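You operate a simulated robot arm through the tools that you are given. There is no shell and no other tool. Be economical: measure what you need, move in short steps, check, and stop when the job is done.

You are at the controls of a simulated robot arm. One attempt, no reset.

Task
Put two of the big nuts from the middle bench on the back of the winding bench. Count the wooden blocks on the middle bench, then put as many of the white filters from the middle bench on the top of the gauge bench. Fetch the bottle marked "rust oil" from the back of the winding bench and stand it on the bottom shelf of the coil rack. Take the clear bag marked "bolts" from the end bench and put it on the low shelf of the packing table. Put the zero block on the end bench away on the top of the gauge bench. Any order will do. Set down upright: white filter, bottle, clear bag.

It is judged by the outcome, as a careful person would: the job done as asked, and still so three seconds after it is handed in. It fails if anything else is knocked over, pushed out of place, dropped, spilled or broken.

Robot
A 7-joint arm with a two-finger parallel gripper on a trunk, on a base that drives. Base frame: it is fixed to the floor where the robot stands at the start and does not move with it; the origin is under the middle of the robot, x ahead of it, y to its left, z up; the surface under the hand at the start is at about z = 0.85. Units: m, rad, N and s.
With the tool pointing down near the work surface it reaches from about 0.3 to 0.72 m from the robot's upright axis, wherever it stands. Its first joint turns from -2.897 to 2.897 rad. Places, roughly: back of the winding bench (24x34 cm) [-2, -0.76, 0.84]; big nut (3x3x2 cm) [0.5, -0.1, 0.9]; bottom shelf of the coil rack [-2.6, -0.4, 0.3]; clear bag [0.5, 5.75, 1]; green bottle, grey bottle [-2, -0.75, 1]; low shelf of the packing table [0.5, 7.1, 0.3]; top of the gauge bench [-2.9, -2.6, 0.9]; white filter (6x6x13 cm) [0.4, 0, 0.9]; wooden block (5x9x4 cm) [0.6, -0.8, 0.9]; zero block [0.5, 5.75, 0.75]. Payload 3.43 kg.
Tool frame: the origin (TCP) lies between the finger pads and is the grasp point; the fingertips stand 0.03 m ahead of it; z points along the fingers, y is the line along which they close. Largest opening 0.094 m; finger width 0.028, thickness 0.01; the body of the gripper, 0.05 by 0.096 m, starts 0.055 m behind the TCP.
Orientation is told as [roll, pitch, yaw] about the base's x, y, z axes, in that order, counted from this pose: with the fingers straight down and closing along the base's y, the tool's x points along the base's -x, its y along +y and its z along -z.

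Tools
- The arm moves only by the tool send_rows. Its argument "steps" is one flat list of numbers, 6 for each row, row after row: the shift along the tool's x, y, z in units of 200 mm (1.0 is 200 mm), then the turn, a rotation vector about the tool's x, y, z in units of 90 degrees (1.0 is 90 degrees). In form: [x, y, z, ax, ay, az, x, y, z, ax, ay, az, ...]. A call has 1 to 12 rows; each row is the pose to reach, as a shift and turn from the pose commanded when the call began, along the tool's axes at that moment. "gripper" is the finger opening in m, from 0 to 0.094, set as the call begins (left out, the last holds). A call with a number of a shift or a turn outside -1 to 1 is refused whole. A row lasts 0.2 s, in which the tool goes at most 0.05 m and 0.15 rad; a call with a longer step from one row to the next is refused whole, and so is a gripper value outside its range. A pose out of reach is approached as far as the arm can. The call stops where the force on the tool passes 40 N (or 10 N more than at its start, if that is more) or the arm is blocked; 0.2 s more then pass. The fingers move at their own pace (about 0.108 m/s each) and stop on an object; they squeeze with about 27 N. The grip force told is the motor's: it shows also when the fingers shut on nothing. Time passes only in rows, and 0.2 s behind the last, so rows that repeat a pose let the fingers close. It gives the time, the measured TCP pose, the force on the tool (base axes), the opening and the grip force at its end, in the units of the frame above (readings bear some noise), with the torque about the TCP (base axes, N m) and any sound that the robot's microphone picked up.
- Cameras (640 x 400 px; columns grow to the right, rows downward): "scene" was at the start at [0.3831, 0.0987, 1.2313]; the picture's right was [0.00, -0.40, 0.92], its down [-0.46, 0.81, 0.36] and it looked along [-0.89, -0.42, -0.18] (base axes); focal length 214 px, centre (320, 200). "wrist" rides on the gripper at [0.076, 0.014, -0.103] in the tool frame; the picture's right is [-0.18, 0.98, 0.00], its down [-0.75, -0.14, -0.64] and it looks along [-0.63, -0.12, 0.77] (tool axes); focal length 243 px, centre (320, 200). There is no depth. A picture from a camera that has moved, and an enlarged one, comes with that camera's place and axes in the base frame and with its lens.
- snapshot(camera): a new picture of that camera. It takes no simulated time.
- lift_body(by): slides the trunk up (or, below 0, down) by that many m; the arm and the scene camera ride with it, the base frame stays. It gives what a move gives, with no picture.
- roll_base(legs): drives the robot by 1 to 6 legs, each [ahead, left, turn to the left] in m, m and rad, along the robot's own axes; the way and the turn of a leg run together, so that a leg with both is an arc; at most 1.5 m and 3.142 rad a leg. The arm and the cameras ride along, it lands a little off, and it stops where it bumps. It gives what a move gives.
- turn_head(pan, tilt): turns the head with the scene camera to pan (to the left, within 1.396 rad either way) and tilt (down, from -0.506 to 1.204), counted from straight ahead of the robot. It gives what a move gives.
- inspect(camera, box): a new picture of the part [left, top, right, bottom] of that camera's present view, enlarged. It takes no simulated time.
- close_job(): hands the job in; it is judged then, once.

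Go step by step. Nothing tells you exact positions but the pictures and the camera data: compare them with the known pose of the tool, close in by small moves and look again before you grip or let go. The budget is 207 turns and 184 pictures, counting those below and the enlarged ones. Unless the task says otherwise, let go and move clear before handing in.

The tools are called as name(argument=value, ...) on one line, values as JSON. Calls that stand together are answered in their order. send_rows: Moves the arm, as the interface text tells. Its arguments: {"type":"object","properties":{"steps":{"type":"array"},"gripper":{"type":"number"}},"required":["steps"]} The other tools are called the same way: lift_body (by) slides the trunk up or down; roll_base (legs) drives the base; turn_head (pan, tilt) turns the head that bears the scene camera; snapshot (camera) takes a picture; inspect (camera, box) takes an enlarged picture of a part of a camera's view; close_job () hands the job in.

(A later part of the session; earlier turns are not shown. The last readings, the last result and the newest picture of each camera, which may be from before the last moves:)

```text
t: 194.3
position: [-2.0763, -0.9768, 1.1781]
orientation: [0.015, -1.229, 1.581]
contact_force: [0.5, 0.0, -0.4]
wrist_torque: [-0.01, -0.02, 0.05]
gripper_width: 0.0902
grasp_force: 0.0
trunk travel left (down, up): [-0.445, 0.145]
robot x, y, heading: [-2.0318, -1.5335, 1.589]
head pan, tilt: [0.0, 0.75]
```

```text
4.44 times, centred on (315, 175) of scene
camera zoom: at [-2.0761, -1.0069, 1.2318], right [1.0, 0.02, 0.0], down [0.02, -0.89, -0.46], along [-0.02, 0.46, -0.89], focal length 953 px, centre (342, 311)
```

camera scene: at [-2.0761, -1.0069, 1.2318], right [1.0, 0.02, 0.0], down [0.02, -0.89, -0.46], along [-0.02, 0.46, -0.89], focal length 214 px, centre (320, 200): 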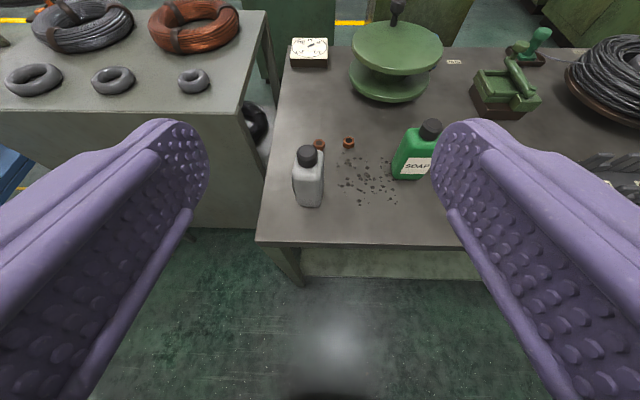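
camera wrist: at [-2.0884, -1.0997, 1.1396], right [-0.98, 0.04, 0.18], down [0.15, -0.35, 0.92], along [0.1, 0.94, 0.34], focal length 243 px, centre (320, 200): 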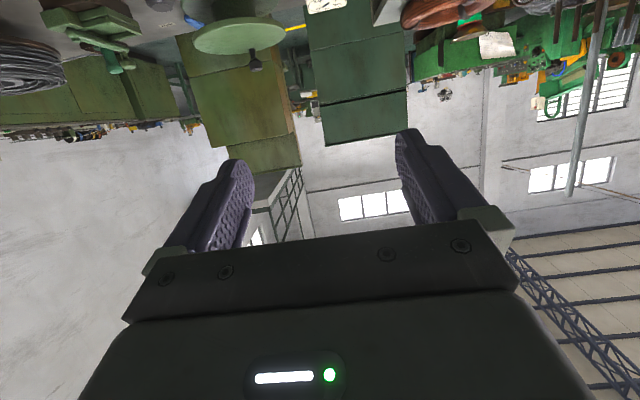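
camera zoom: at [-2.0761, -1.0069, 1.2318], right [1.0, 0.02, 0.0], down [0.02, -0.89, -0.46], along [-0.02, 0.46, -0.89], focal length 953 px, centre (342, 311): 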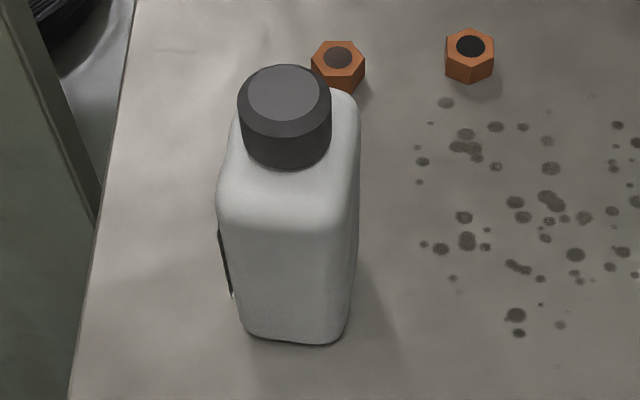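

Bottle centre ≈ (−2.105, −0.79), body 0.85–0.94. Lower and line up behind it.

lift_body(by=-0.2)

send_rows(steps=[0.16, 0.07, 0.09, 0, 0, 0, 0.323, 0.142, 0.18, 0, 0, 0, 0.323, 0.142, 0.18, 0, 0, 0])

turn_head(pan=0, tilt=0.5)

snapshot(camera="scene")

snapshot(camera="wrist")

```text
t: 196.5
position: [-2.0776, -0.9769, 0.9766]
orientation: [0.015, -1.23, 1.582]
contact_force: [0.5, 0.4, 0.0]
wrist_torque: [0.01, -0.01, 0.01]
gripper_width: 0.0901
grasp_force: 0.0
trunk travel left (down, up): [-0.245, 0.345]
robot x, y, heading: [-2.0305, -1.5341, 1.591]
head pan, tilt: [0.0, 0.75]
```

```text
t: 197.3
position: [-2.1069, -0.966, 0.9048]
orientation: [0.013, -1.23, 1.583]
contact_force: [0.1, -0.3, -0.5]
wrist_torque: [0.0, 0.0, 0.03]
gripper_width: 0.0901
grasp_force: 0.0
trunk travel left (down, up): [-0.245, 0.345]
robot x, y, heading: [-2.0308, -1.5347, 1.586]
head pan, tilt: [0.0, 0.75]
```

```text
t: 198.1
position: [-2.1056, -0.9654, 0.9053]
orientation: [0.014, -1.23, 1.584]
contact_force: [-0.3, 0.3, -0.3]
wrist_torque: [-0.01, -0.01, 0.03]
gripper_width: 0.0902
grasp_force: 0.1
trunk travel left (down, up): [-0.245, 0.345]
robot x, y, heading: [-2.0309, -1.5281, 1.59]
head pan, tilt: [0.0, 0.499]
```

```text
119 pictures are left
camera scene: at [-2.1054, -0.9807, 0.9772], right [1.0, 0.02, 0.0], down [0.01, -0.75, -0.67], along [-0.02, 0.67, -0.75], focal length 214 px, centre (320, 200)
```

scene: 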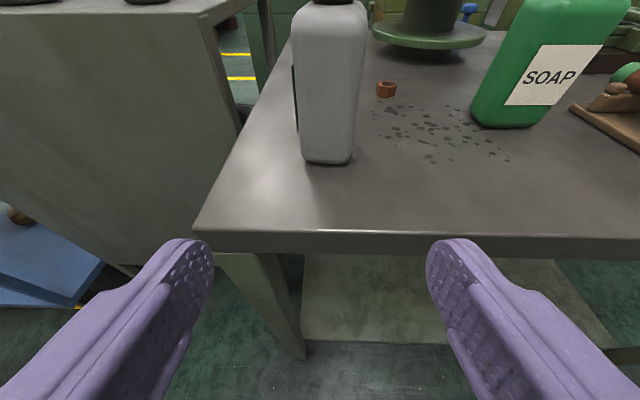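

```text
118 pictures are left
camera wrist: at [-2.1173, -1.0885, 0.8673], right [-0.98, 0.04, 0.18], down [0.15, -0.35, 0.92], along [0.1, 0.94, 0.34], focal length 243 px, centre (320, 200)
```

wrist: 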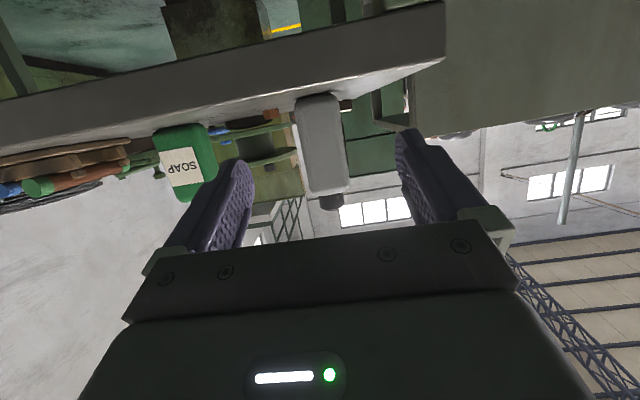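

Well centred. Advance 0.175 m and grip.

send_rows(steps=[-0.07, -0.005, 0.2, 0, 0, 0, -0.14, -0.01, 0.4, 0, 0, 0, -0.215, -0.02, 0.61, 0, 0, 0, -0.289, -0.03, 0.8225, 0, 0, 0, -0.289, -0.03, 0.8225, 0, 0, 0])

snapshot(camera="scene")

snapshot(camera="wrist")

```text
t: 199.3
position: [-2.1041, -0.793, 0.9048]
orientation: [0.015, -1.23, 1.582]
contact_force: [-0.5, -1.7, 1.0]
wrist_torque: [0.05, -0.05, -0.03]
gripper_width: 0.0902
grasp_force: 0.1
trunk travel left (down, up): [-0.245, 0.345]
robot x, y, heading: [-2.0347, -1.5358, 1.592]
head pan, tilt: [0.0, 0.499]
```

```text
117 pictures are left
camera scene: at [-2.1036, -0.809, 0.9771], right [1.0, 0.02, 0.0], down [0.02, -0.74, -0.67], along [-0.02, 0.67, -0.74], focal length 214 px, centre (320, 200)
```

scene: 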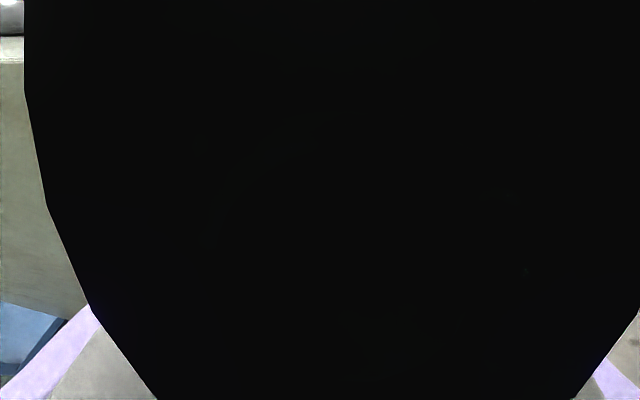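

```text
116 pictures are left
camera wrist: at [-2.1155, -0.9168, 0.867], right [-0.98, 0.04, 0.18], down [0.15, -0.35, 0.92], along [0.1, 0.94, 0.34], focal length 243 px, centre (320, 200)
```

wrist: 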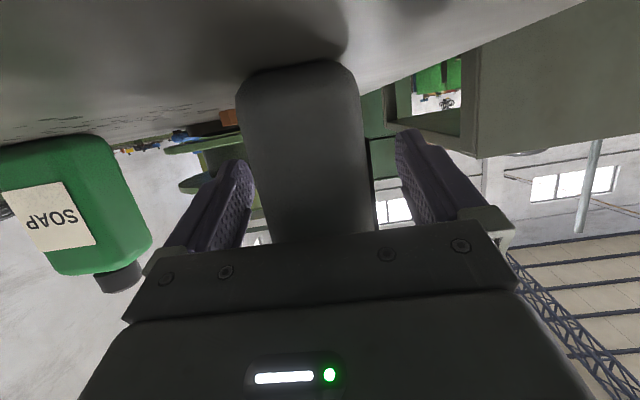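

send_rows(steps=[0, 0, 0, 0, 0, 0, 0, 0, 0, 0, 0, 0, 0, 0, 0, 0, 0, 0], gripper=0.03)

snapshot(camera="wrist")

send_rows(steps=[-0.14, 0, -0.05, 0, 0, 0, -0.235, 0, -0.085, 0, 0, 0])

snapshot(camera="wrist")

```text
t: 200.1
position: [-2.1048, -0.7937, 0.9039]
orientation: [0.014, -1.23, 1.581]
contact_force: [0.9, 1.8, 1.7]
wrist_torque: [0.23, -0.17, 0.01]
gripper_width: 0.0525
grasp_force: 27.0
trunk travel left (down, up): [-0.245, 0.345]
robot x, y, heading: [-2.0298, -1.5351, 1.595]
head pan, tilt: [0.0, 0.499]
```

```text
115 pictures are left
camera wrist: at [-2.1152, -0.917, 0.8672], right [-0.98, 0.04, 0.18], down [0.15, -0.35, 0.92], along [0.1, 0.94, 0.34], focal length 243 px, centre (320, 200)
```

wrist: 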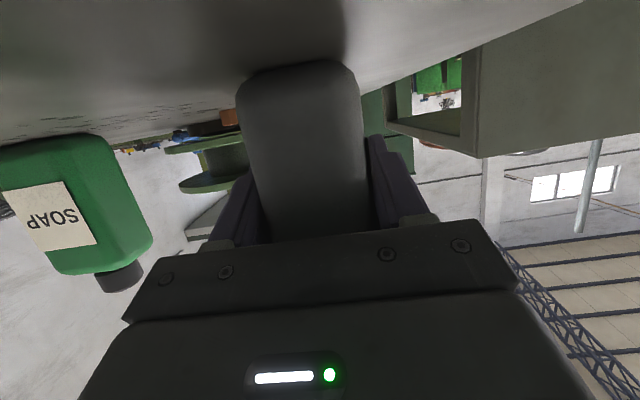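

```text
t: 200.7
position: [-2.1029, -0.7928, 0.9534]
orientation: [0.013, -1.229, 1.582]
contact_force: [-0.4, 1.2, -2.6]
wrist_torque: [0.02, 0.03, 0.02]
gripper_width: 0.0524
grasp_force: 26.8
trunk travel left (down, up): [-0.245, 0.345]
robot x, y, heading: [-2.0305, -1.5369, 1.589]
head pan, tilt: [0.0, 0.499]
```

```text
114 pictures are left
camera wrist: at [-2.1137, -0.9163, 0.9159], right [-0.98, 0.04, 0.18], down [0.15, -0.35, 0.92], along [0.1, 0.94, 0.34], focal length 243 px, centre (320, 200)
```

wrist: 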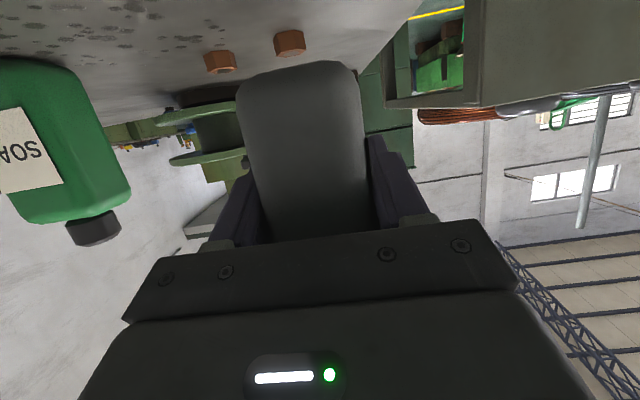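

Rust-oil bottle held upright. Raise, and drive around to the front of the coil rack.

lift_body(by=0.33)

roll_base(legs=[[-0.05, 0, -0.02], [0, -1.38, 0], [1.5, 0, 0], [0.4, 0, 0], [0, 0, -3.14]])

turn_head(pan=-0.9, tilt=0.3)

snapshot(camera="scene")

snapshot(camera="wrist")

```text
t: 203.9
position: [-2.1029, -0.7919, 1.2829]
orientation: [0.013, -1.228, 1.58]
contact_force: [-0.4, -1.6, -3.7]
wrist_torque: [0.02, -0.01, -0.03]
gripper_width: 0.0525
grasp_force: 27.7
trunk travel left (down, up): [-0.575, 0.015]
robot x, y, heading: [-2.0294, -1.535, 1.589]
head pan, tilt: [0.0, 0.499]
```

```text
t: 227.7
position: [-0.6438, -0.4659, 1.2835]
orientation: [0.014, -1.228, -1.632]
contact_force: [-0.4, -0.1, -2.3]
wrist_torque: [-0.02, 0.0, 0.03]
gripper_width: 0.0524
grasp_force: 26.8
trunk travel left (down, up): [-0.575, 0.015]
robot x, y, heading: [-0.6643, 0.2807, -1.622]
head pan, tilt: [0.0, 0.499]
```

```text
t: 228.8
position: [-0.6434, -0.4654, 1.2833]
orientation: [0.014, -1.229, -1.631]
contact_force: [1.0, 0.5, -2.8]
wrist_torque: [-0.02, 0.0, -0.02]
gripper_width: 0.0525
grasp_force: 27.1
trunk travel left (down, up): [-0.575, 0.015]
robot x, y, heading: [-0.6627, 0.2777, -1.626]
head pan, tilt: [-0.901, 0.3]
```

```text
113 pictures are left
camera scene: at [-0.715, -0.4223, 1.3838], right [-0.59, 0.77, 0.26], down [0.26, 0.48, -0.84], along [-0.77, -0.43, -0.48], focal length 214 px, centre (320, 200)
```

scene: 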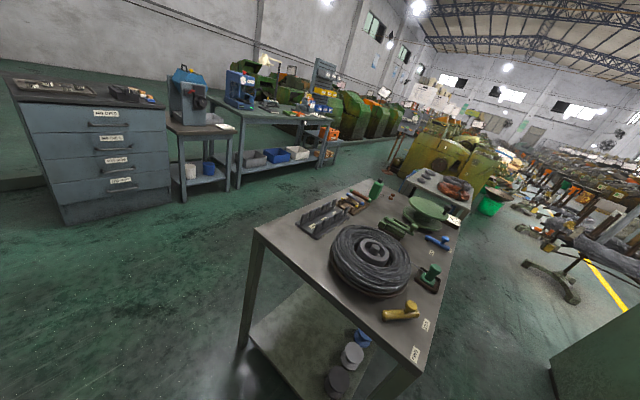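

```text
112 pictures are left
camera wrist: at [-0.6229, -0.3454, 1.2459], right [0.98, -0.11, 0.18], down [-0.13, 0.36, 0.92], along [-0.16, -0.93, 0.34], focal length 243 px, centre (320, 200)
```

wrist: 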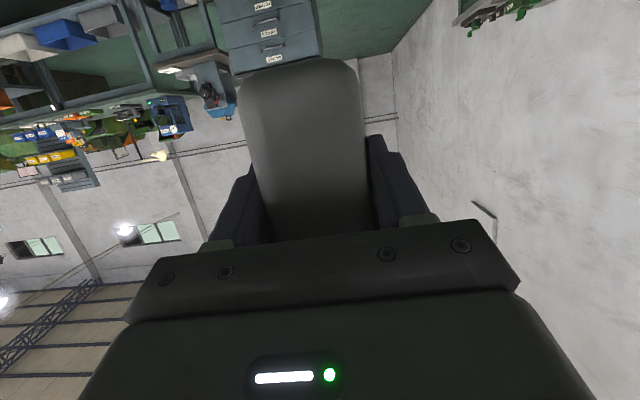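

roll_base(legs=[[0, 0, 0.055], [-0.12, 0, 0], [0, -1.5, 0], [0, -0.42, 0]])

turn_head(pan=0, tilt=0.95)

snapshot(camera="scene")

```text
t: 239.6
position: [-2.4981, -0.3637, 1.2833]
orientation: [0.015, -1.229, -1.565]
contact_force: [-1.0, 0.4, -3.4]
wrist_torque: [-0.02, 0.03, 0.02]
gripper_width: 0.0522
grasp_force: 27.0
trunk travel left (down, up): [-0.575, 0.015]
robot x, y, heading: [-2.5663, 0.3817, -1.558]
head pan, tilt: [-0.901, 0.3]
```

```text
t: 240.8
position: [-2.4984, -0.3633, 1.2829]
orientation: [0.014, -1.227, -1.562]
contact_force: [-0.4, 0.2, -3.4]
wrist_torque: [-0.01, -0.01, -0.04]
gripper_width: 0.0524
grasp_force: 27.4
trunk travel left (down, up): [-0.575, 0.015]
robot x, y, heading: [-2.5676, 0.3787, -1.555]
head pan, tilt: [0.0, 0.949]
```

```text
111 pictures are left
camera scene: at [-2.4986, -0.3182, 1.3266], right [-1.0, -0.02, 0.0], down [-0.02, 0.96, -0.28], along [0.01, -0.28, -0.96], focal length 214 px, centre (320, 200)
```

scene: 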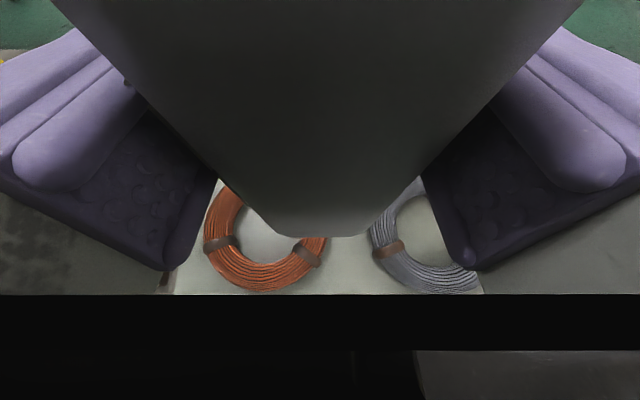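

I retract the hand in front of the rack before lowering.

roll_base(legs=[[-0.08, 0, -0.014]])

send_rows(steps=[0.074, 0, -0.204, 0, 0, 0, 0.148, 0, -0.408, 0, 0, 0, 0.221, 0, -0.611, 0, 0, 0])

send_rows(steps=[0.074, 0, -0.204, 0, 0, 0, 0.148, 0, -0.408, 0, 0, 0, 0.221, 0, -0.611, 0, 0, 0, 0.221, 0, -0.611, 0, 0, 0])

turn_head(pan=0, tilt=0.2)

snapshot(camera="scene")

snapshot(camera="wrist")

```text
t: 241.9
position: [-2.5088, -0.2825, 1.2848]
orientation: [0.015, -1.231, -1.577]
contact_force: [-0.3, 1.5, -2.7]
wrist_torque: [-0.03, 0.02, -0.02]
gripper_width: 0.0525
grasp_force: 27.2
trunk travel left (down, up): [-0.575, 0.015]
robot x, y, heading: [-2.5638, 0.4586, -1.568]
head pan, tilt: [0.0, 0.949]
```

```text
t: 242.7
position: [-2.5102, -0.1512, 1.2831]
orientation: [0.014, -1.23, -1.576]
contact_force: [0.3, 0.1, -3.5]
wrist_torque: [0.01, 0.01, 0.0]
gripper_width: 0.0522
grasp_force: 27.3
trunk travel left (down, up): [-0.575, 0.015]
robot x, y, heading: [-2.5688, 0.4579, -1.569]
head pan, tilt: [0.0, 0.949]
```

```text
t: 243.7
position: [-2.5111, -0.0242, 1.2821]
orientation: [0.016, -1.228, -1.578]
contact_force: [0.2, -0.8, -3.1]
wrist_torque: [-0.01, 0.02, 0.01]
gripper_width: 0.0523
grasp_force: 27.6
trunk travel left (down, up): [-0.575, 0.015]
robot x, y, heading: [-2.569, 0.4631, -1.567]
head pan, tilt: [0.0, 0.949]
```

```text
t: 244.8
position: [-2.5111, -0.0233, 1.2813]
orientation: [0.015, -1.229, -1.576]
contact_force: [0.2, 1.3, -3.1]
wrist_torque: [-0.03, 0.0, 0.03]
gripper_width: 0.0521
grasp_force: 26.6
trunk travel left (down, up): [-0.575, 0.015]
robot x, y, heading: [-2.5666, 0.4565, -1.567]
head pan, tilt: [0.0, 0.201]
```

```text
110 pictures are left
camera scene: at [-2.5117, -0.0198, 1.3796], right [-1.0, -0.01, 0.0], down [0.0, 0.52, -0.86], along [0.01, -0.86, -0.52], focal length 214 px, centre (320, 200)
```

scene: 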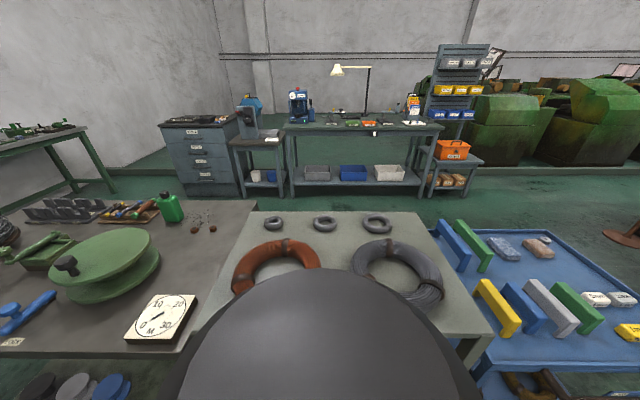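

```text
109 pictures are left
camera wrist: at [-2.4974, 0.0976, 1.2444], right [0.98, -0.05, 0.18], down [-0.15, 0.35, 0.92], along [-0.11, -0.93, 0.34], focal length 243 px, centre (320, 200)
```

wrist: 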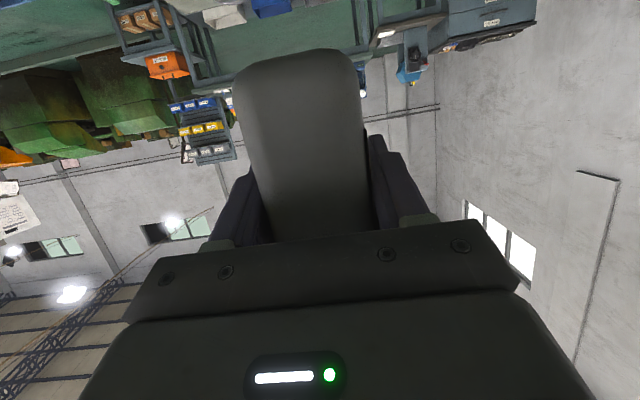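

Rack front is at y≈−0.27, x from −2.87 to −2.23. Lower the trunk in the free space in front of it.

lift_body(by=-0.5)

turn_head(pan=0, tilt=0.3)

snapshot(camera="scene")

snapshot(camera="wrist")

```text
refused: -0.5 is not a number from -0.4 to 0.4
```

```text
t: 245.5
position: [-2.5102, -0.0238, 1.2819]
orientation: [0.015, -1.228, -1.577]
contact_force: [0.2, 0.8, -2.7]
wrist_torque: [-0.01, -0.05, 0.02]
gripper_width: 0.0523
grasp_force: 27.0
trunk travel left (down, up): [-0.575, 0.015]
robot x, y, heading: [-2.5649, 0.4574, -1.57]
head pan, tilt: [0.0, 0.3]
```

```text
108 pictures are left
camera scene: at [-2.5117, -0.0169, 1.3709], right [-1.0, -0.01, 0.0], down [0.0, 0.6, -0.8], along [0.01, -0.8, -0.6], focal length 214 px, centre (320, 200)
```

scene: 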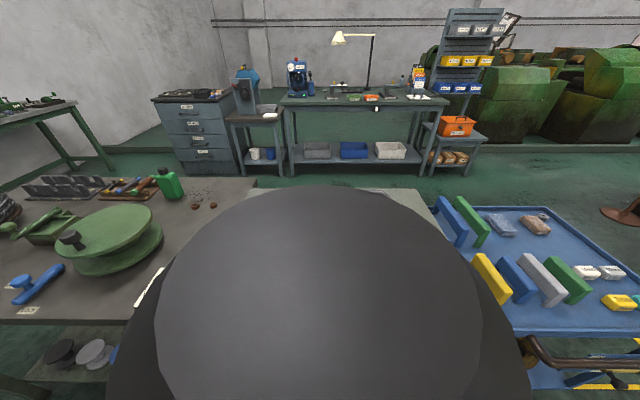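

```text
107 pictures are left
camera wrist: at [-2.4974, 0.0976, 1.2444], right [0.98, -0.05, 0.18], down [-0.15, 0.35, 0.92], along [-0.11, -0.93, 0.34], focal length 243 px, centre (320, 200)
```

wrist: 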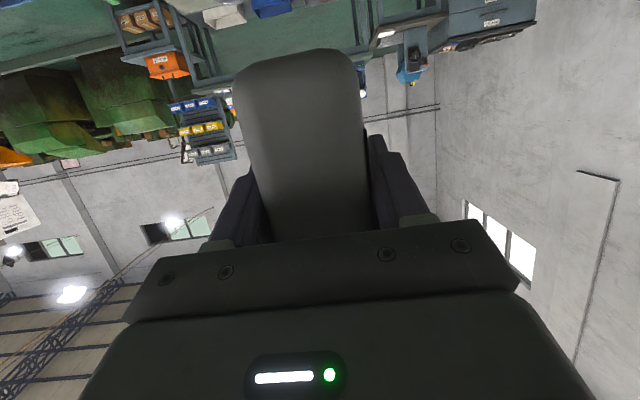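

lift_body(by=-0.4)

lift_body(by=-0.17)

turn_head(pan=0, tilt=0)

snapshot(camera="scene")

snapshot(camera="wrist")

```text
t: 249.3
position: [-2.5115, -0.0233, 0.8831]
orientation: [0.014, -1.228, -1.576]
contact_force: [0.7, -0.5, -3.2]
wrist_torque: [0.04, 0.0, 0.02]
gripper_width: 0.0524
grasp_force: 27.2
trunk travel left (down, up): [-0.175, 0.415]
robot x, y, heading: [-2.567, 0.4599, -1.575]
head pan, tilt: [0.0, 0.3]
```

```text
t: 251.2
position: [-2.5111, -0.0229, 0.7127]
orientation: [0.015, -1.228, -1.574]
contact_force: [0.6, -0.5, -2.9]
wrist_torque: [0.03, -0.01, -0.05]
gripper_width: 0.0521
grasp_force: 26.6
trunk travel left (down, up): [-0.005, 0.585]
robot x, y, heading: [-2.5719, 0.458, -1.567]
head pan, tilt: [0.0, 0.3]
```

```text
t: 252.0
position: [-2.5113, -0.0227, 0.7122]
orientation: [0.013, -1.229, -1.576]
contact_force: [0.3, -0.6, -3.6]
wrist_torque: [0.02, -0.01, -0.02]
gripper_width: 0.0523
grasp_force: 26.6
trunk travel left (down, up): [-0.005, 0.585]
robot x, y, heading: [-2.5703, 0.4619, -1.568]
head pan, tilt: [0.0, 0.0]
```

```text
106 pictures are left
camera scene: at [-2.5118, -0.0228, 0.8281], right [-1.0, -0.01, 0.0], down [0.0, 0.34, -0.94], along [0.01, -0.94, -0.34], focal length 214 px, centre (320, 200)
```

scene: 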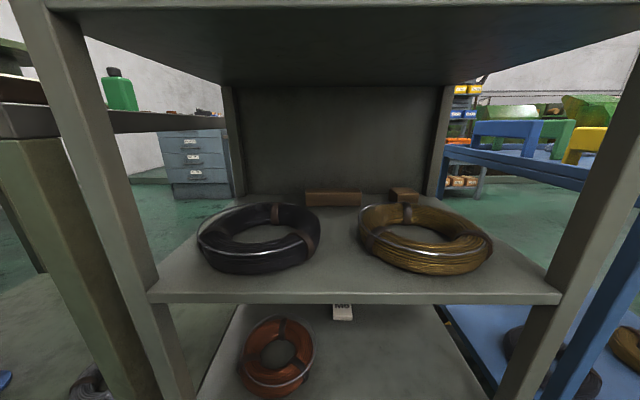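

```text
105 pictures are left
camera wrist: at [-2.4975, 0.0978, 0.6744], right [0.98, -0.05, 0.18], down [-0.15, 0.35, 0.92], along [-0.11, -0.93, 0.34], focal length 243 px, centre (320, 200)
```

wrist: 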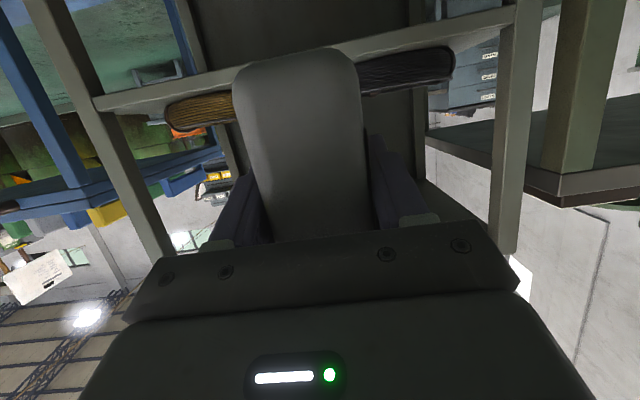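

Now clear: mid shelf at z≈0.59, bottom shelf below with a copper coil at left. I'll aim for x≈−2.63, y≈−0.36 and lower in front first.

send_rows(steps=[0.188, -0.12, 0.068, 0, 0, 0, 0.376, -0.24, 0.136, 0, 0, 0, 0.564, -0.36, 0.204, 0, 0, 0, 0.752, -0.48, 0.272, 0, 0, 0, 0.94, -0.6, 0.34, 0, 0, 0])

snapshot(camera="scene")

snapshot(camera="wrist")

```text
t: 253.2
position: [-2.6329, -0.0248, 0.5103]
orientation: [0.014, -1.231, -1.575]
contact_force: [0.3, 0.1, -3.8]
wrist_torque: [0.0, 0.03, 0.03]
gripper_width: 0.0521
grasp_force: 27.1
trunk travel left (down, up): [-0.005, 0.585]
robot x, y, heading: [-2.5708, 0.4599, -1.563]
head pan, tilt: [0.0, 0.0]
```

```text
104 pictures are left
camera scene: at [-2.6327, -0.0238, 0.627], right [-1.0, -0.01, 0.0], down [0.0, 0.33, -0.94], along [0.01, -0.94, -0.33], focal length 214 px, centre (320, 200)
```

scene: 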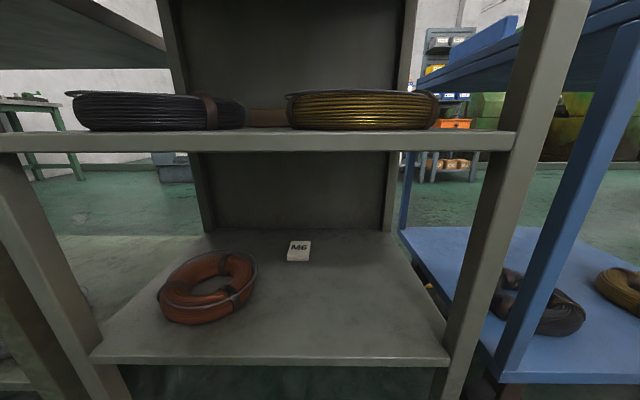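

```text
103 pictures are left
camera wrist: at [-2.6185, 0.0967, 0.4733], right [0.98, -0.05, 0.18], down [-0.15, 0.35, 0.92], along [-0.11, -0.93, 0.34], focal length 243 px, centre (320, 200)
```

wrist: 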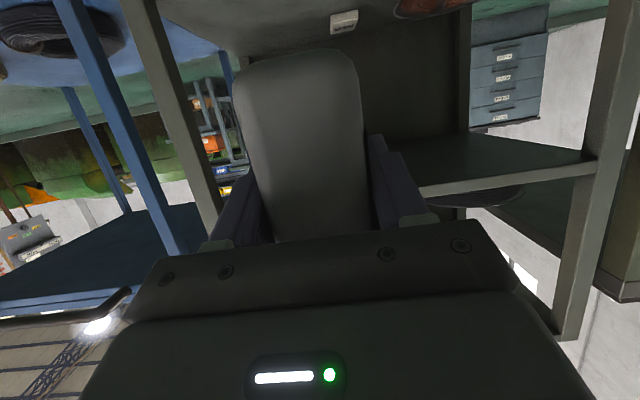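

Bottom shelf z≈0.30, front edge y≈−0.24. Lower further, then move in.

send_rows(steps=[0.2, 0, 0.07, 0, 0, 0, 0.4, 0, 0.142, 0, 0, 0, 0.5875, 0, 0.2125, 0, 0, 0])

send_rows(steps=[-0.066, 0, 0.182, 0, 0, 0, -0.132, 0, 0.364, 0, 0, 0, -0.198, 0, 0.546, 0, 0, 0, -0.2635, 0, 0.7285, 0, 0, 0])

snapshot(camera="wrist")

snapshot(camera="scene")

```text
t: 254.0
position: [-2.6282, -0.0258, 0.3871]
orientation: [0.015, -1.232, -1.576]
contact_force: [0.3, 0.2, -2.9]
wrist_torque: [0.01, -0.03, -0.02]
gripper_width: 0.0525
grasp_force: 26.5
trunk travel left (down, up): [-0.005, 0.585]
robot x, y, heading: [-2.5678, 0.4597, -1.571]
head pan, tilt: [0.0, 0.0]
```

```text
t: 255.0
position: [-2.6227, -0.178, 0.409]
orientation: [0.016, -1.227, -1.58]
contact_force: [0.3, -0.3, -2.7]
wrist_torque: [0.02, -0.01, 0.03]
gripper_width: 0.0523
grasp_force: 26.6
out of reach, approached as far as the arm can: row 3, 4
trunk travel left (down, up): [-0.005, 0.585]
robot x, y, heading: [-2.5691, 0.4554, -1.57]
head pan, tilt: [0.0, 0.0]
```

```text
102 pictures are left
camera wrist: at [-2.6087, -0.0557, 0.372], right [0.98, -0.05, 0.18], down [-0.15, 0.35, 0.92], along [-0.11, -0.94, 0.34], focal length 243 px, centre (320, 200)
```

wrist: 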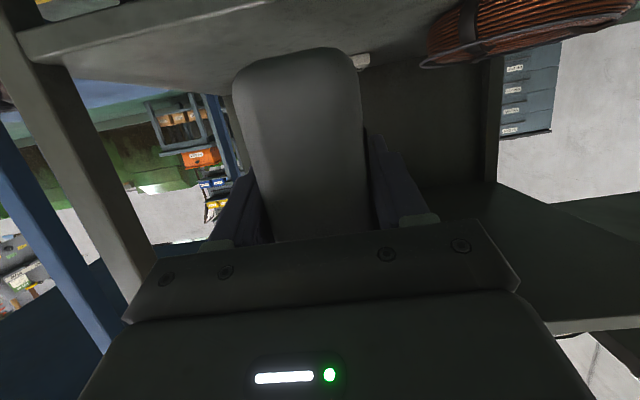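

```text
101 pictures are left
camera scene: at [-2.623, -0.1766, 0.5256], right [-1.0, -0.01, -0.01], down [0.0, 0.34, -0.94], along [0.01, -0.94, -0.34], focal length 214 px, centre (320, 200)
```

scene: 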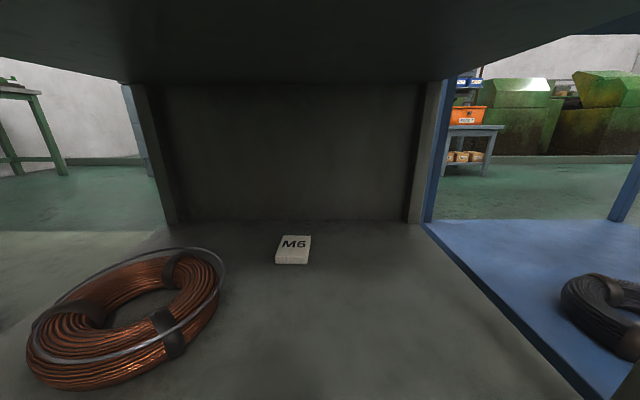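

Arm reach is at its limit, so I bring the base forward 0.155 m.

roll_base(legs=[[0.155, 0, 0]])

snapshot(camera="wrist")

send_rows(steps=[0, 0, 0, 0, 0, 0])

```text
t: 256.4
position: [-2.6215, -0.3283, 0.4096]
orientation: [0.017, -1.228, -1.576]
contact_force: [-0.1, -0.1, -2.7]
wrist_torque: [0.01, -0.01, 0.0]
gripper_width: 0.0522
grasp_force: 27.2
trunk travel left (down, up): [-0.005, 0.585]
robot x, y, heading: [-2.5668, 0.306, -1.564]
head pan, tilt: [0.0, 0.0]
```

```text
100 pictures are left
camera wrist: at [-2.6078, -0.2075, 0.3725], right [0.98, -0.05, 0.18], down [-0.15, 0.35, 0.92], along [-0.11, -0.93, 0.34], focal length 243 px, centre (320, 200)
```

wrist: 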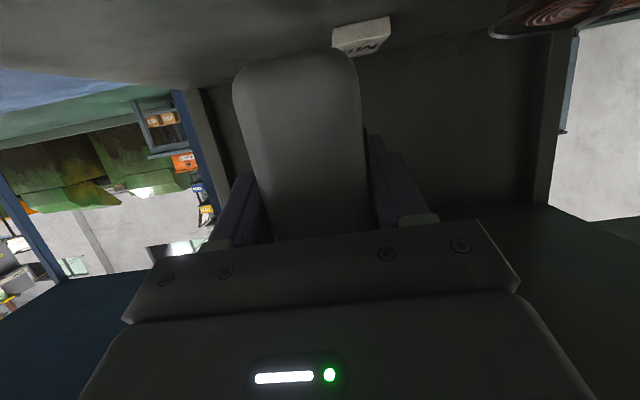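

```text
t: 256.8
position: [-2.6222, -0.3282, 0.4091]
orientation: [0.015, -1.226, -1.575]
contact_force: [-0.3, 0.3, -2.5]
wrist_torque: [0.0, -0.01, 0.01]
gripper_width: 0.0524
grasp_force: 26.9
trunk travel left (down, up): [-0.005, 0.585]
robot x, y, heading: [-2.5651, 0.3127, -1.568]
head pan, tilt: [0.0, 0.0]
```

roll_base(legs=[[0.05, 0, 0]])

send_rows(steps=[0.03, 0, -0.11, 0, 0, 0, 0.07, 0, -0.2, 0, 0, 0, 0.16, 0, -0.17, 0, 0, 0, 0.24, 0, -0.14, 0, 0, 0])

snapshot(camera="wrist")

```text
t: 257.7
position: [-2.6208, -0.3791, 0.4099]
orientation: [0.017, -1.228, -1.576]
contact_force: [0.3, 0.5, -3.1]
wrist_torque: [0.01, -0.03, -0.03]
gripper_width: 0.0523
grasp_force: 27.2
trunk travel left (down, up): [-0.005, 0.585]
robot x, y, heading: [-2.5662, 0.256, -1.565]
head pan, tilt: [0.0, 0.0]
```

```text
t: 258.7
position: [-2.6219, -0.3358, 0.3933]
orientation: [0.015, -1.228, -1.576]
contact_force: [-0.2, 0.7, -2.6]
wrist_torque: [0.03, 0.0, -0.02]
gripper_width: 0.052
grasp_force: 27.9
out of reach, approached as far as the arm can: row 4
trunk travel left (down, up): [-0.005, 0.585]
robot x, y, heading: [-2.5684, 0.2581, -1.566]
head pan, tilt: [0.0, 0.0]
```

```text
99 pictures are left
camera wrist: at [-2.6085, -0.2147, 0.3551], right [0.98, -0.05, 0.18], down [-0.15, 0.35, 0.92], along [-0.11, -0.93, 0.34], focal length 243 px, centre (320, 200)
```

wrist: 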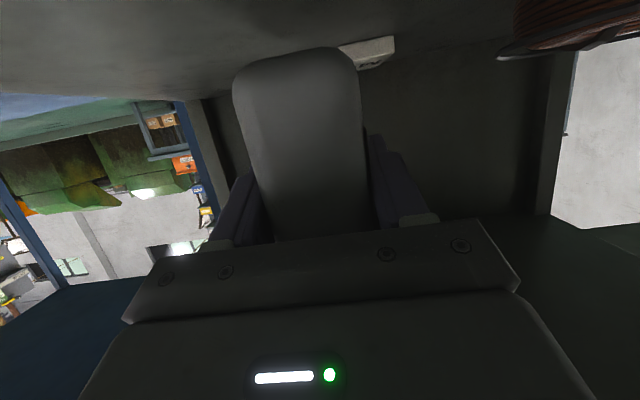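

roll_base(legs=[[0.1, 0, 0]])

send_rows(steps=[0.06, 0, -0.16, 0, 0, 0, 0.12, 0, -0.32, 0, 0, 0, 0.17, 0, -0.47, 0, 0, 0, 0.25, 0, -0.44, 0, 0, 0, 0.3, 0, -0.42, 0, 0, 0])

snapshot(camera="wrist")

```text
t: 259.9
position: [-2.6227, -0.4112, 0.3837]
orientation: [0.02, -1.207, -1.585]
contact_force: [0.5, 1.9, -3.8]
wrist_torque: [-0.09, 0.01, 0.01]
gripper_width: 0.0526
grasp_force: 26.8
trunk travel left (down, up): [-0.005, 0.585]
robot x, y, heading: [-2.5667, 0.1716, -1.567]
head pan, tilt: [0.0, 0.0]
stopped in leg 1: the robot was blocked; the commanded pose is now the measured one
```

```text
t: 261.1
position: [-2.6244, -0.3131, 0.3848]
orientation: [0.021, -1.208, -1.584]
contact_force: [0.0, -0.2, -2.8]
wrist_torque: [-0.02, 0.01, 0.0]
gripper_width: 0.0523
grasp_force: 26.9
out of reach, approached as far as the arm can: row 4, 5
trunk travel left (down, up): [-0.005, 0.585]
robot x, y, heading: [-2.5635, 0.176, -1.567]
head pan, tilt: [0.0, 0.0]
```

```text
98 pictures are left
camera wrist: at [-2.6095, -0.1917, 0.3504], right [0.98, -0.06, 0.18], down [-0.15, 0.33, 0.93], along [-0.11, -0.94, 0.32], focal length 243 px, centre (320, 200)
```

wrist: 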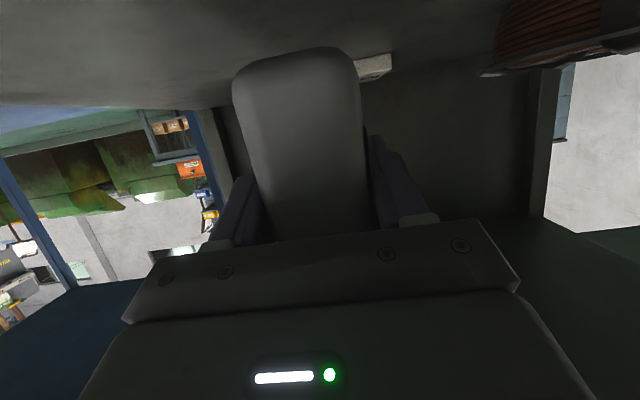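

The bottom shelf is just beyond the arm's low reach with this wrist angle. Tilting the tool ~8° steeper gives the needed clearance (bottle only leans slightly and will settle flat). I ease the base back 3 cm off whatever it touched and try.

roll_base(legs=[[-0.03, 0, 0]])

send_rows(steps=[-0.007, 0, 0.12, 0, 0.04, 0, -0.013, 0, 0.246, 0, 0.075, 0, 0.015, 0, 0.257, 0, 0.075, 0])

snapshot(camera="scene")

snapshot(camera="wrist")

```text
t: 261.9
position: [-2.6234, -0.2841, 0.384]
orientation: [0.018, -1.208, -1.584]
contact_force: [0.6, 0.6, -3.9]
wrist_torque: [0.0, 0.01, 0.0]
gripper_width: 0.0523
grasp_force: 26.7
trunk travel left (down, up): [-0.005, 0.585]
robot x, y, heading: [-2.5678, 0.2025, -1.571]
head pan, tilt: [0.0, 0.0]
```

```text
t: 262.7
position: [-2.6213, -0.331, 0.3645]
orientation: [0.014, -1.094, -1.576]
contact_force: [0.8, 3.6, 14.5]
wrist_torque: [-0.1, 0.37, -0.07]
gripper_width: 0.0521
grasp_force: 26.9
trunk travel left (down, up): [-0.005, 0.585]
robot x, y, heading: [-2.5637, 0.2038, -1.571]
head pan, tilt: [0.0, 0.0]
```

```text
97 pictures are left
camera scene: at [-2.6223, -0.3465, 0.4811], right [-1.0, -0.01, -0.01], down [0.0, 0.46, -0.89], along [0.01, -0.89, -0.46], focal length 214 px, centre (320, 200)
```

scene: 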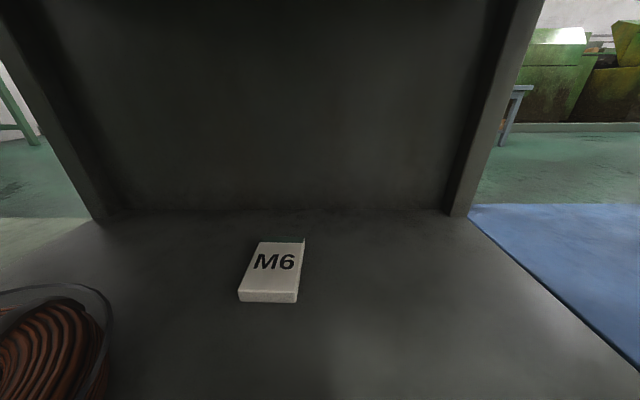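

```text
96 pictures are left
camera wrist: at [-2.6078, -0.2063, 0.3451], right [0.98, -0.08, 0.17], down [-0.15, 0.22, 0.96], along [-0.11, -0.97, 0.21], focal length 243 px, centre (320, 200)
```

wrist: 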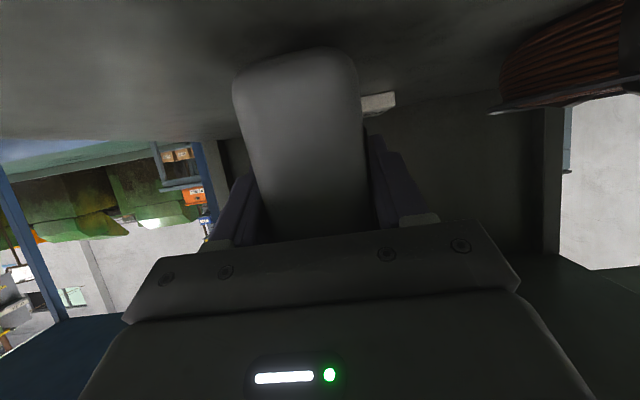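

Contact with the shelf. I try to rotate back toward upright as far as the arm allows.

send_rows(steps=[0, 0, 0, 0, -0.02, 0, 0, 0, 0, 0, -0.04, 0, 0, 0, 0, 0, -0.055, 0])

```text
t: 263.5
position: [-2.6231, -0.3323, 0.3647]
orientation: [0.015, -1.122, -1.578]
contact_force: [1.1, -0.1, -0.4]
wrist_torque: [-0.04, 0.02, 0.04]
gripper_width: 0.0526
grasp_force: 26.8
out of reach, approached as far as the arm can: row 3
trunk travel left (down, up): [-0.005, 0.585]
robot x, y, heading: [-2.5667, 0.199, -1.569]
head pan, tilt: [0.0, 0.0]
```

send_rows(steps=[0, 0, 0, 0, 0, 0, 0, 0, 0, 0, 0, 0, 0, 0, 0, 0, 0, 0], gripper=0.085)

snapshot(camera="wrist")

```text
t: 264.3
position: [-2.6233, -0.332, 0.3656]
orientation: [0.014, -1.124, -1.578]
contact_force: [-0.6, 0.1, -0.5]
wrist_torque: [-0.03, -0.02, 0.0]
gripper_width: 0.0849
grasp_force: 0.1
trunk travel left (down, up): [-0.005, 0.585]
robot x, y, heading: [-2.5655, 0.2041, -1.565]
head pan, tilt: [0.0, 0.0]
```

```text
95 pictures are left
camera wrist: at [-2.6089, -0.2071, 0.3414], right [0.98, -0.07, 0.17], down [-0.15, 0.25, 0.96], along [-0.11, -0.97, 0.24], focal length 243 px, centre (320, 200)
```

wrist: 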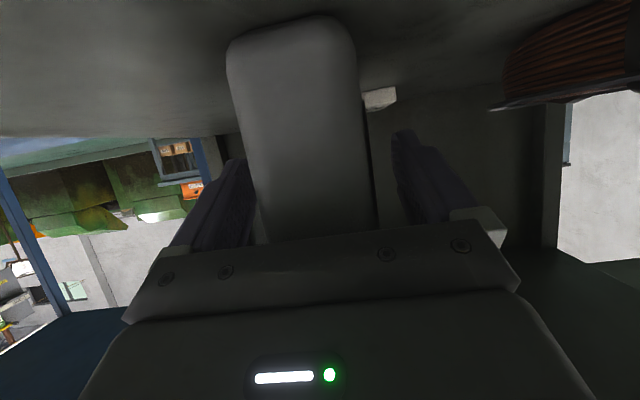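

Released; now back the base straight out and check the bottle.

roll_base(legs=[[-0.2, 0, 0]])

snapshot(camera="scene")

```text
t: 265.9
position: [-2.6198, -0.1317, 0.3654]
orientation: [0.016, -1.123, -1.57]
contact_force: [0.1, 0.3, -0.3]
wrist_torque: [0.0, -0.01, -0.01]
gripper_width: 0.0849
grasp_force: 0.1
trunk travel left (down, up): [-0.005, 0.585]
robot x, y, heading: [-2.5688, 0.4048, -1.564]
head pan, tilt: [0.0, 0.0]
```

```text
94 pictures are left
camera scene: at [-2.6207, -0.1436, 0.4811], right [-1.0, -0.01, -0.01], down [0.0, 0.43, -0.9], along [0.02, -0.9, -0.43], focal length 214 px, centre (320, 200)
```

scene: 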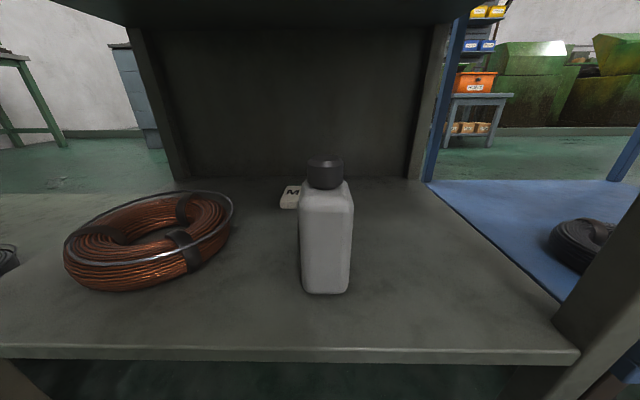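

Bottle stands upright on the bottom shelf. Now retract, return the tool to pointing down, and go back to the middle bench for the filters.

roll_base(legs=[[-0.04, 0, 0]])

lift_body(by=0.4)

lift_body(by=0.18)

send_rows(steps=[0, 0, 0, 0, 0.09, 0, -0.2, 0, 0, 0, 0.18, 0, -0.4, 0, 0, 0, 0.27, 0, -0.6, 0, 0, 0, 0.36, 0, -0.8, 0, 0, 0, 0.45, 0, -0.95, 0, 0, 0, 0.54, 0, -0.95, 0, 0, 0, 0.63, 0, -0.95, 0, 0, 0, 0.715, 0], gripper=0.09)

snapshot(camera="scene")

```text
t: 266.8
position: [-2.6207, -0.0917, 0.3656]
orientation: [0.015, -1.123, -1.572]
contact_force: [-0.1, 0.6, 0.7]
wrist_torque: [0.03, -0.01, 0.03]
gripper_width: 0.0854
grasp_force: 0.1
trunk travel left (down, up): [-0.005, 0.585]
robot x, y, heading: [-2.5717, 0.4456, -1.56]
head pan, tilt: [0.0, 0.0]
```

```text
t: 270.6
position: [-2.6205, -0.0912, 0.7649]
orientation: [0.017, -1.122, -1.574]
contact_force: [0.3, -0.8, 0.7]
wrist_torque: [0.01, 0.02, 0.02]
gripper_width: 0.0848
grasp_force: 0.0
trunk travel left (down, up): [-0.405, 0.185]
robot x, y, heading: [-2.5708, 0.4431, -1.56]
head pan, tilt: [0.0, 0.0]
```

```text
t: 272.6
position: [-2.6214, -0.0914, 0.9455]
orientation: [0.016, -1.123, -1.573]
contact_force: [0.0, 0.9, 0.4]
wrist_torque: [0.0, 0.01, 0.0]
gripper_width: 0.085
grasp_force: 0.0
trunk travel left (down, up): [-0.585, 0.005]
robot x, y, heading: [-2.5683, 0.4413, -1.565]
head pan, tilt: [0.0, 0.0]
```

```text
t: 274.4
position: [-2.6212, -0.1761, 1.1149]
orientation: [0.007, 0.002, -1.557]
contact_force: [0.0, 0.3, 0.3]
wrist_torque: [-0.01, -0.01, -0.01]
gripper_width: 0.0898
grasp_force: 0.1
trunk travel left (down, up): [-0.585, 0.005]
robot x, y, heading: [-2.5656, 0.4399, -1.564]
head pan, tilt: [0.0, 0.0]
```

```text
93 pictures are left
camera scene: at [-2.6197, -0.2866, 1.1541], right [-1.0, -0.01, -0.01], down [-0.01, 1.0, 0.0], along [0.01, 0.0, -1.0], focal length 214 px, centre (320, 200)
```

scene: 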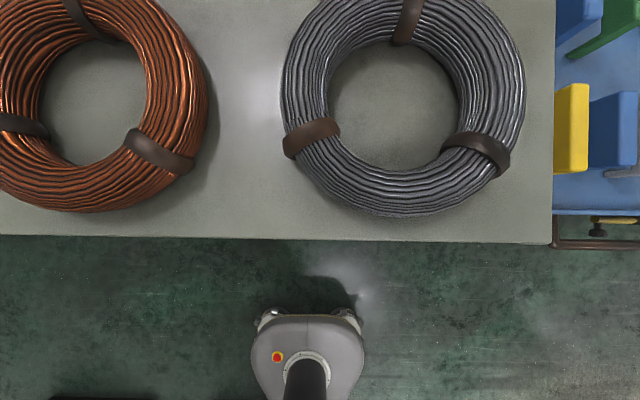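

send_rows(steps=[0.2, 0, -0.14, 0, 0, 0, 0.4, 0, -0.28, 0, 0, 0, 0.6, 0, -0.42, 0, 0, 0, 0.75, 0, -0.55, 0, 0, 0])

roll_base(legs=[[0, 1.5, 0], [0, 0.42, 0], [0, 0, 1.564], [0, -0.44, 0], [0.63, 0, 0]])

snapshot(camera="scene")

```text
t: 275.4
position: [-2.6238, -0.0226, 1.227]
orientation: [0.007, 0.0, -1.56]
contact_force: [-0.2, 0.2, 0.8]
wrist_torque: [-0.01, -0.03, 0.02]
gripper_width: 0.0901
grasp_force: 0.1
trunk travel left (down, up): [-0.585, 0.005]
robot x, y, heading: [-2.5698, 0.4445, -1.57]
head pan, tilt: [0.0, 0.0]
```

```text
t: 294.2
position: [0.4459, -0.0152, 1.2269]
orientation: [0.007, 0.002, 0.013]
contact_force: [0.7, -0.7, -0.2]
wrist_torque: [-0.01, 0.03, 0.01]
gripper_width: 0.0899
grasp_force: 0.0
trunk travel left (down, up): [-0.585, 0.005]
robot x, y, heading: [-0.0197, 0.0396, 0.011]
head pan, tilt: [0.0, 0.0]
```

```text
92 pictures are left
camera scene: at [0.5566, -0.0147, 1.266], right [0.01, -1.0, -0.01], down [-1.0, -0.01, 0.0], along [0.0, 0.01, -1.0], focal length 214 px, centre (320, 200)
```

scene: 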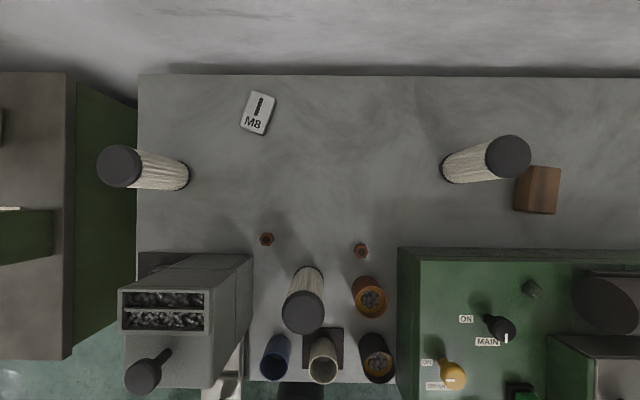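

Filter 1 is near (0.602, 0.269), filter 3 near (0.62, −0.277). I move over filter 1 first, then lower the trunk.

send_rows(steps=[-0.1, 0.18, 0, 0, 0, 0, -0.2, 0.36, 0, 0, 0, 0, -0.3, 0.54, 0, 0, 0, 0, -0.39, 0.71, 0, 0, 0, 0])

send_rows(steps=[-0.1, 0.18, 0, 0, 0, 0, -0.2, 0.36, 0, 0, 0, 0, -0.3, 0.54, 0, 0, 0, 0, -0.39, 0.71, 0, 0, 0, 0, -0.39, 0.71, 0, 0, 0, 0])

lift_body(by=-0.15)

snapshot(camera="wrist")

turn_head(pan=0, tilt=0.6)

snapshot(camera="scene")

```text
t: 295.2
position: [0.5234, 0.1279, 1.2308]
orientation: [0.005, 0.002, 0.01]
contact_force: [0.3, 0.0, -0.1]
wrist_torque: [-0.03, 0.03, -0.01]
gripper_width: 0.0902
grasp_force: 0.1
trunk travel left (down, up): [-0.585, 0.005]
robot x, y, heading: [-0.0182, 0.039, 0.012]
head pan, tilt: [0.0, 0.0]
```

```text
t: 296.4
position: [0.5978, 0.268, 1.2286]
orientation: [0.008, 0.0, 0.011]
contact_force: [-0.2, -0.4, 0.5]
wrist_torque: [0.03, -0.01, 0.02]
gripper_width: 0.0899
grasp_force: 0.1
trunk travel left (down, up): [-0.585, 0.005]
robot x, y, heading: [-0.0229, 0.0371, 0.001]
head pan, tilt: [0.0, 0.0]
```

```text
t: 298.2
position: [0.5974, 0.2671, 1.0789]
orientation: [0.007, -0.001, 0.012]
contact_force: [0.0, 0.1, 0.4]
wrist_torque: [0.0, -0.02, -0.05]
gripper_width: 0.0901
grasp_force: 0.1
trunk travel left (down, up): [-0.435, 0.155]
robot x, y, heading: [-0.0217, 0.0366, 0.006]
head pan, tilt: [0.0, 0.0]
```

```text
91 pictures are left
camera wrist: at [0.5213, 0.2794, 1.1814], right [0.17, 0.98, 0.01], down [0.76, -0.14, 0.64], along [0.63, -0.11, -0.77], focal length 243 px, centre (320, 200)
```

wrist: 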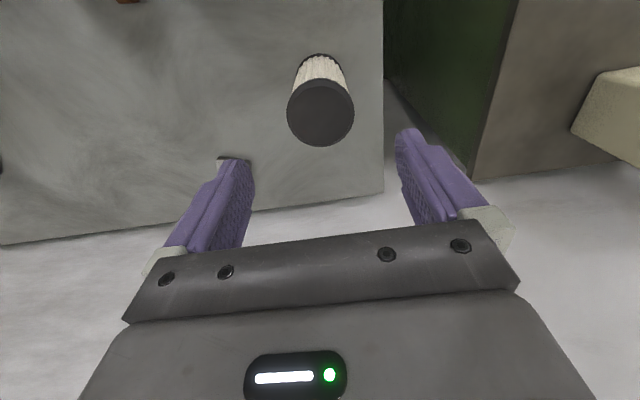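

```text
t: 299.2
position: [0.5969, 0.2661, 1.0792]
orientation: [0.005, 0.001, 0.012]
contact_force: [0.1, 0.2, 0.0]
wrist_torque: [-0.02, 0.02, 0.04]
gripper_width: 0.0899
grasp_force: 0.1
trunk travel left (down, up): [-0.435, 0.155]
robot x, y, heading: [-0.0231, 0.0388, 0.008]
head pan, tilt: [0.0, 0.6]
```

```text
90 pictures are left
camera scene: at [0.6522, 0.2679, 1.1192], right [0.01, -1.0, -0.01], down [-0.82, -0.01, 0.56], along [-0.56, 0.0, -0.83], focal length 214 px, centre (320, 200)
```

scene: 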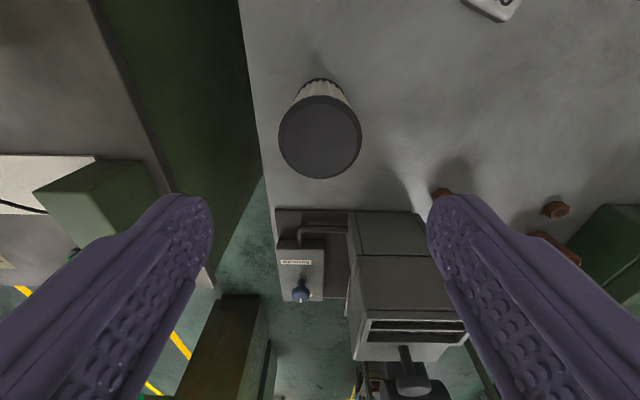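

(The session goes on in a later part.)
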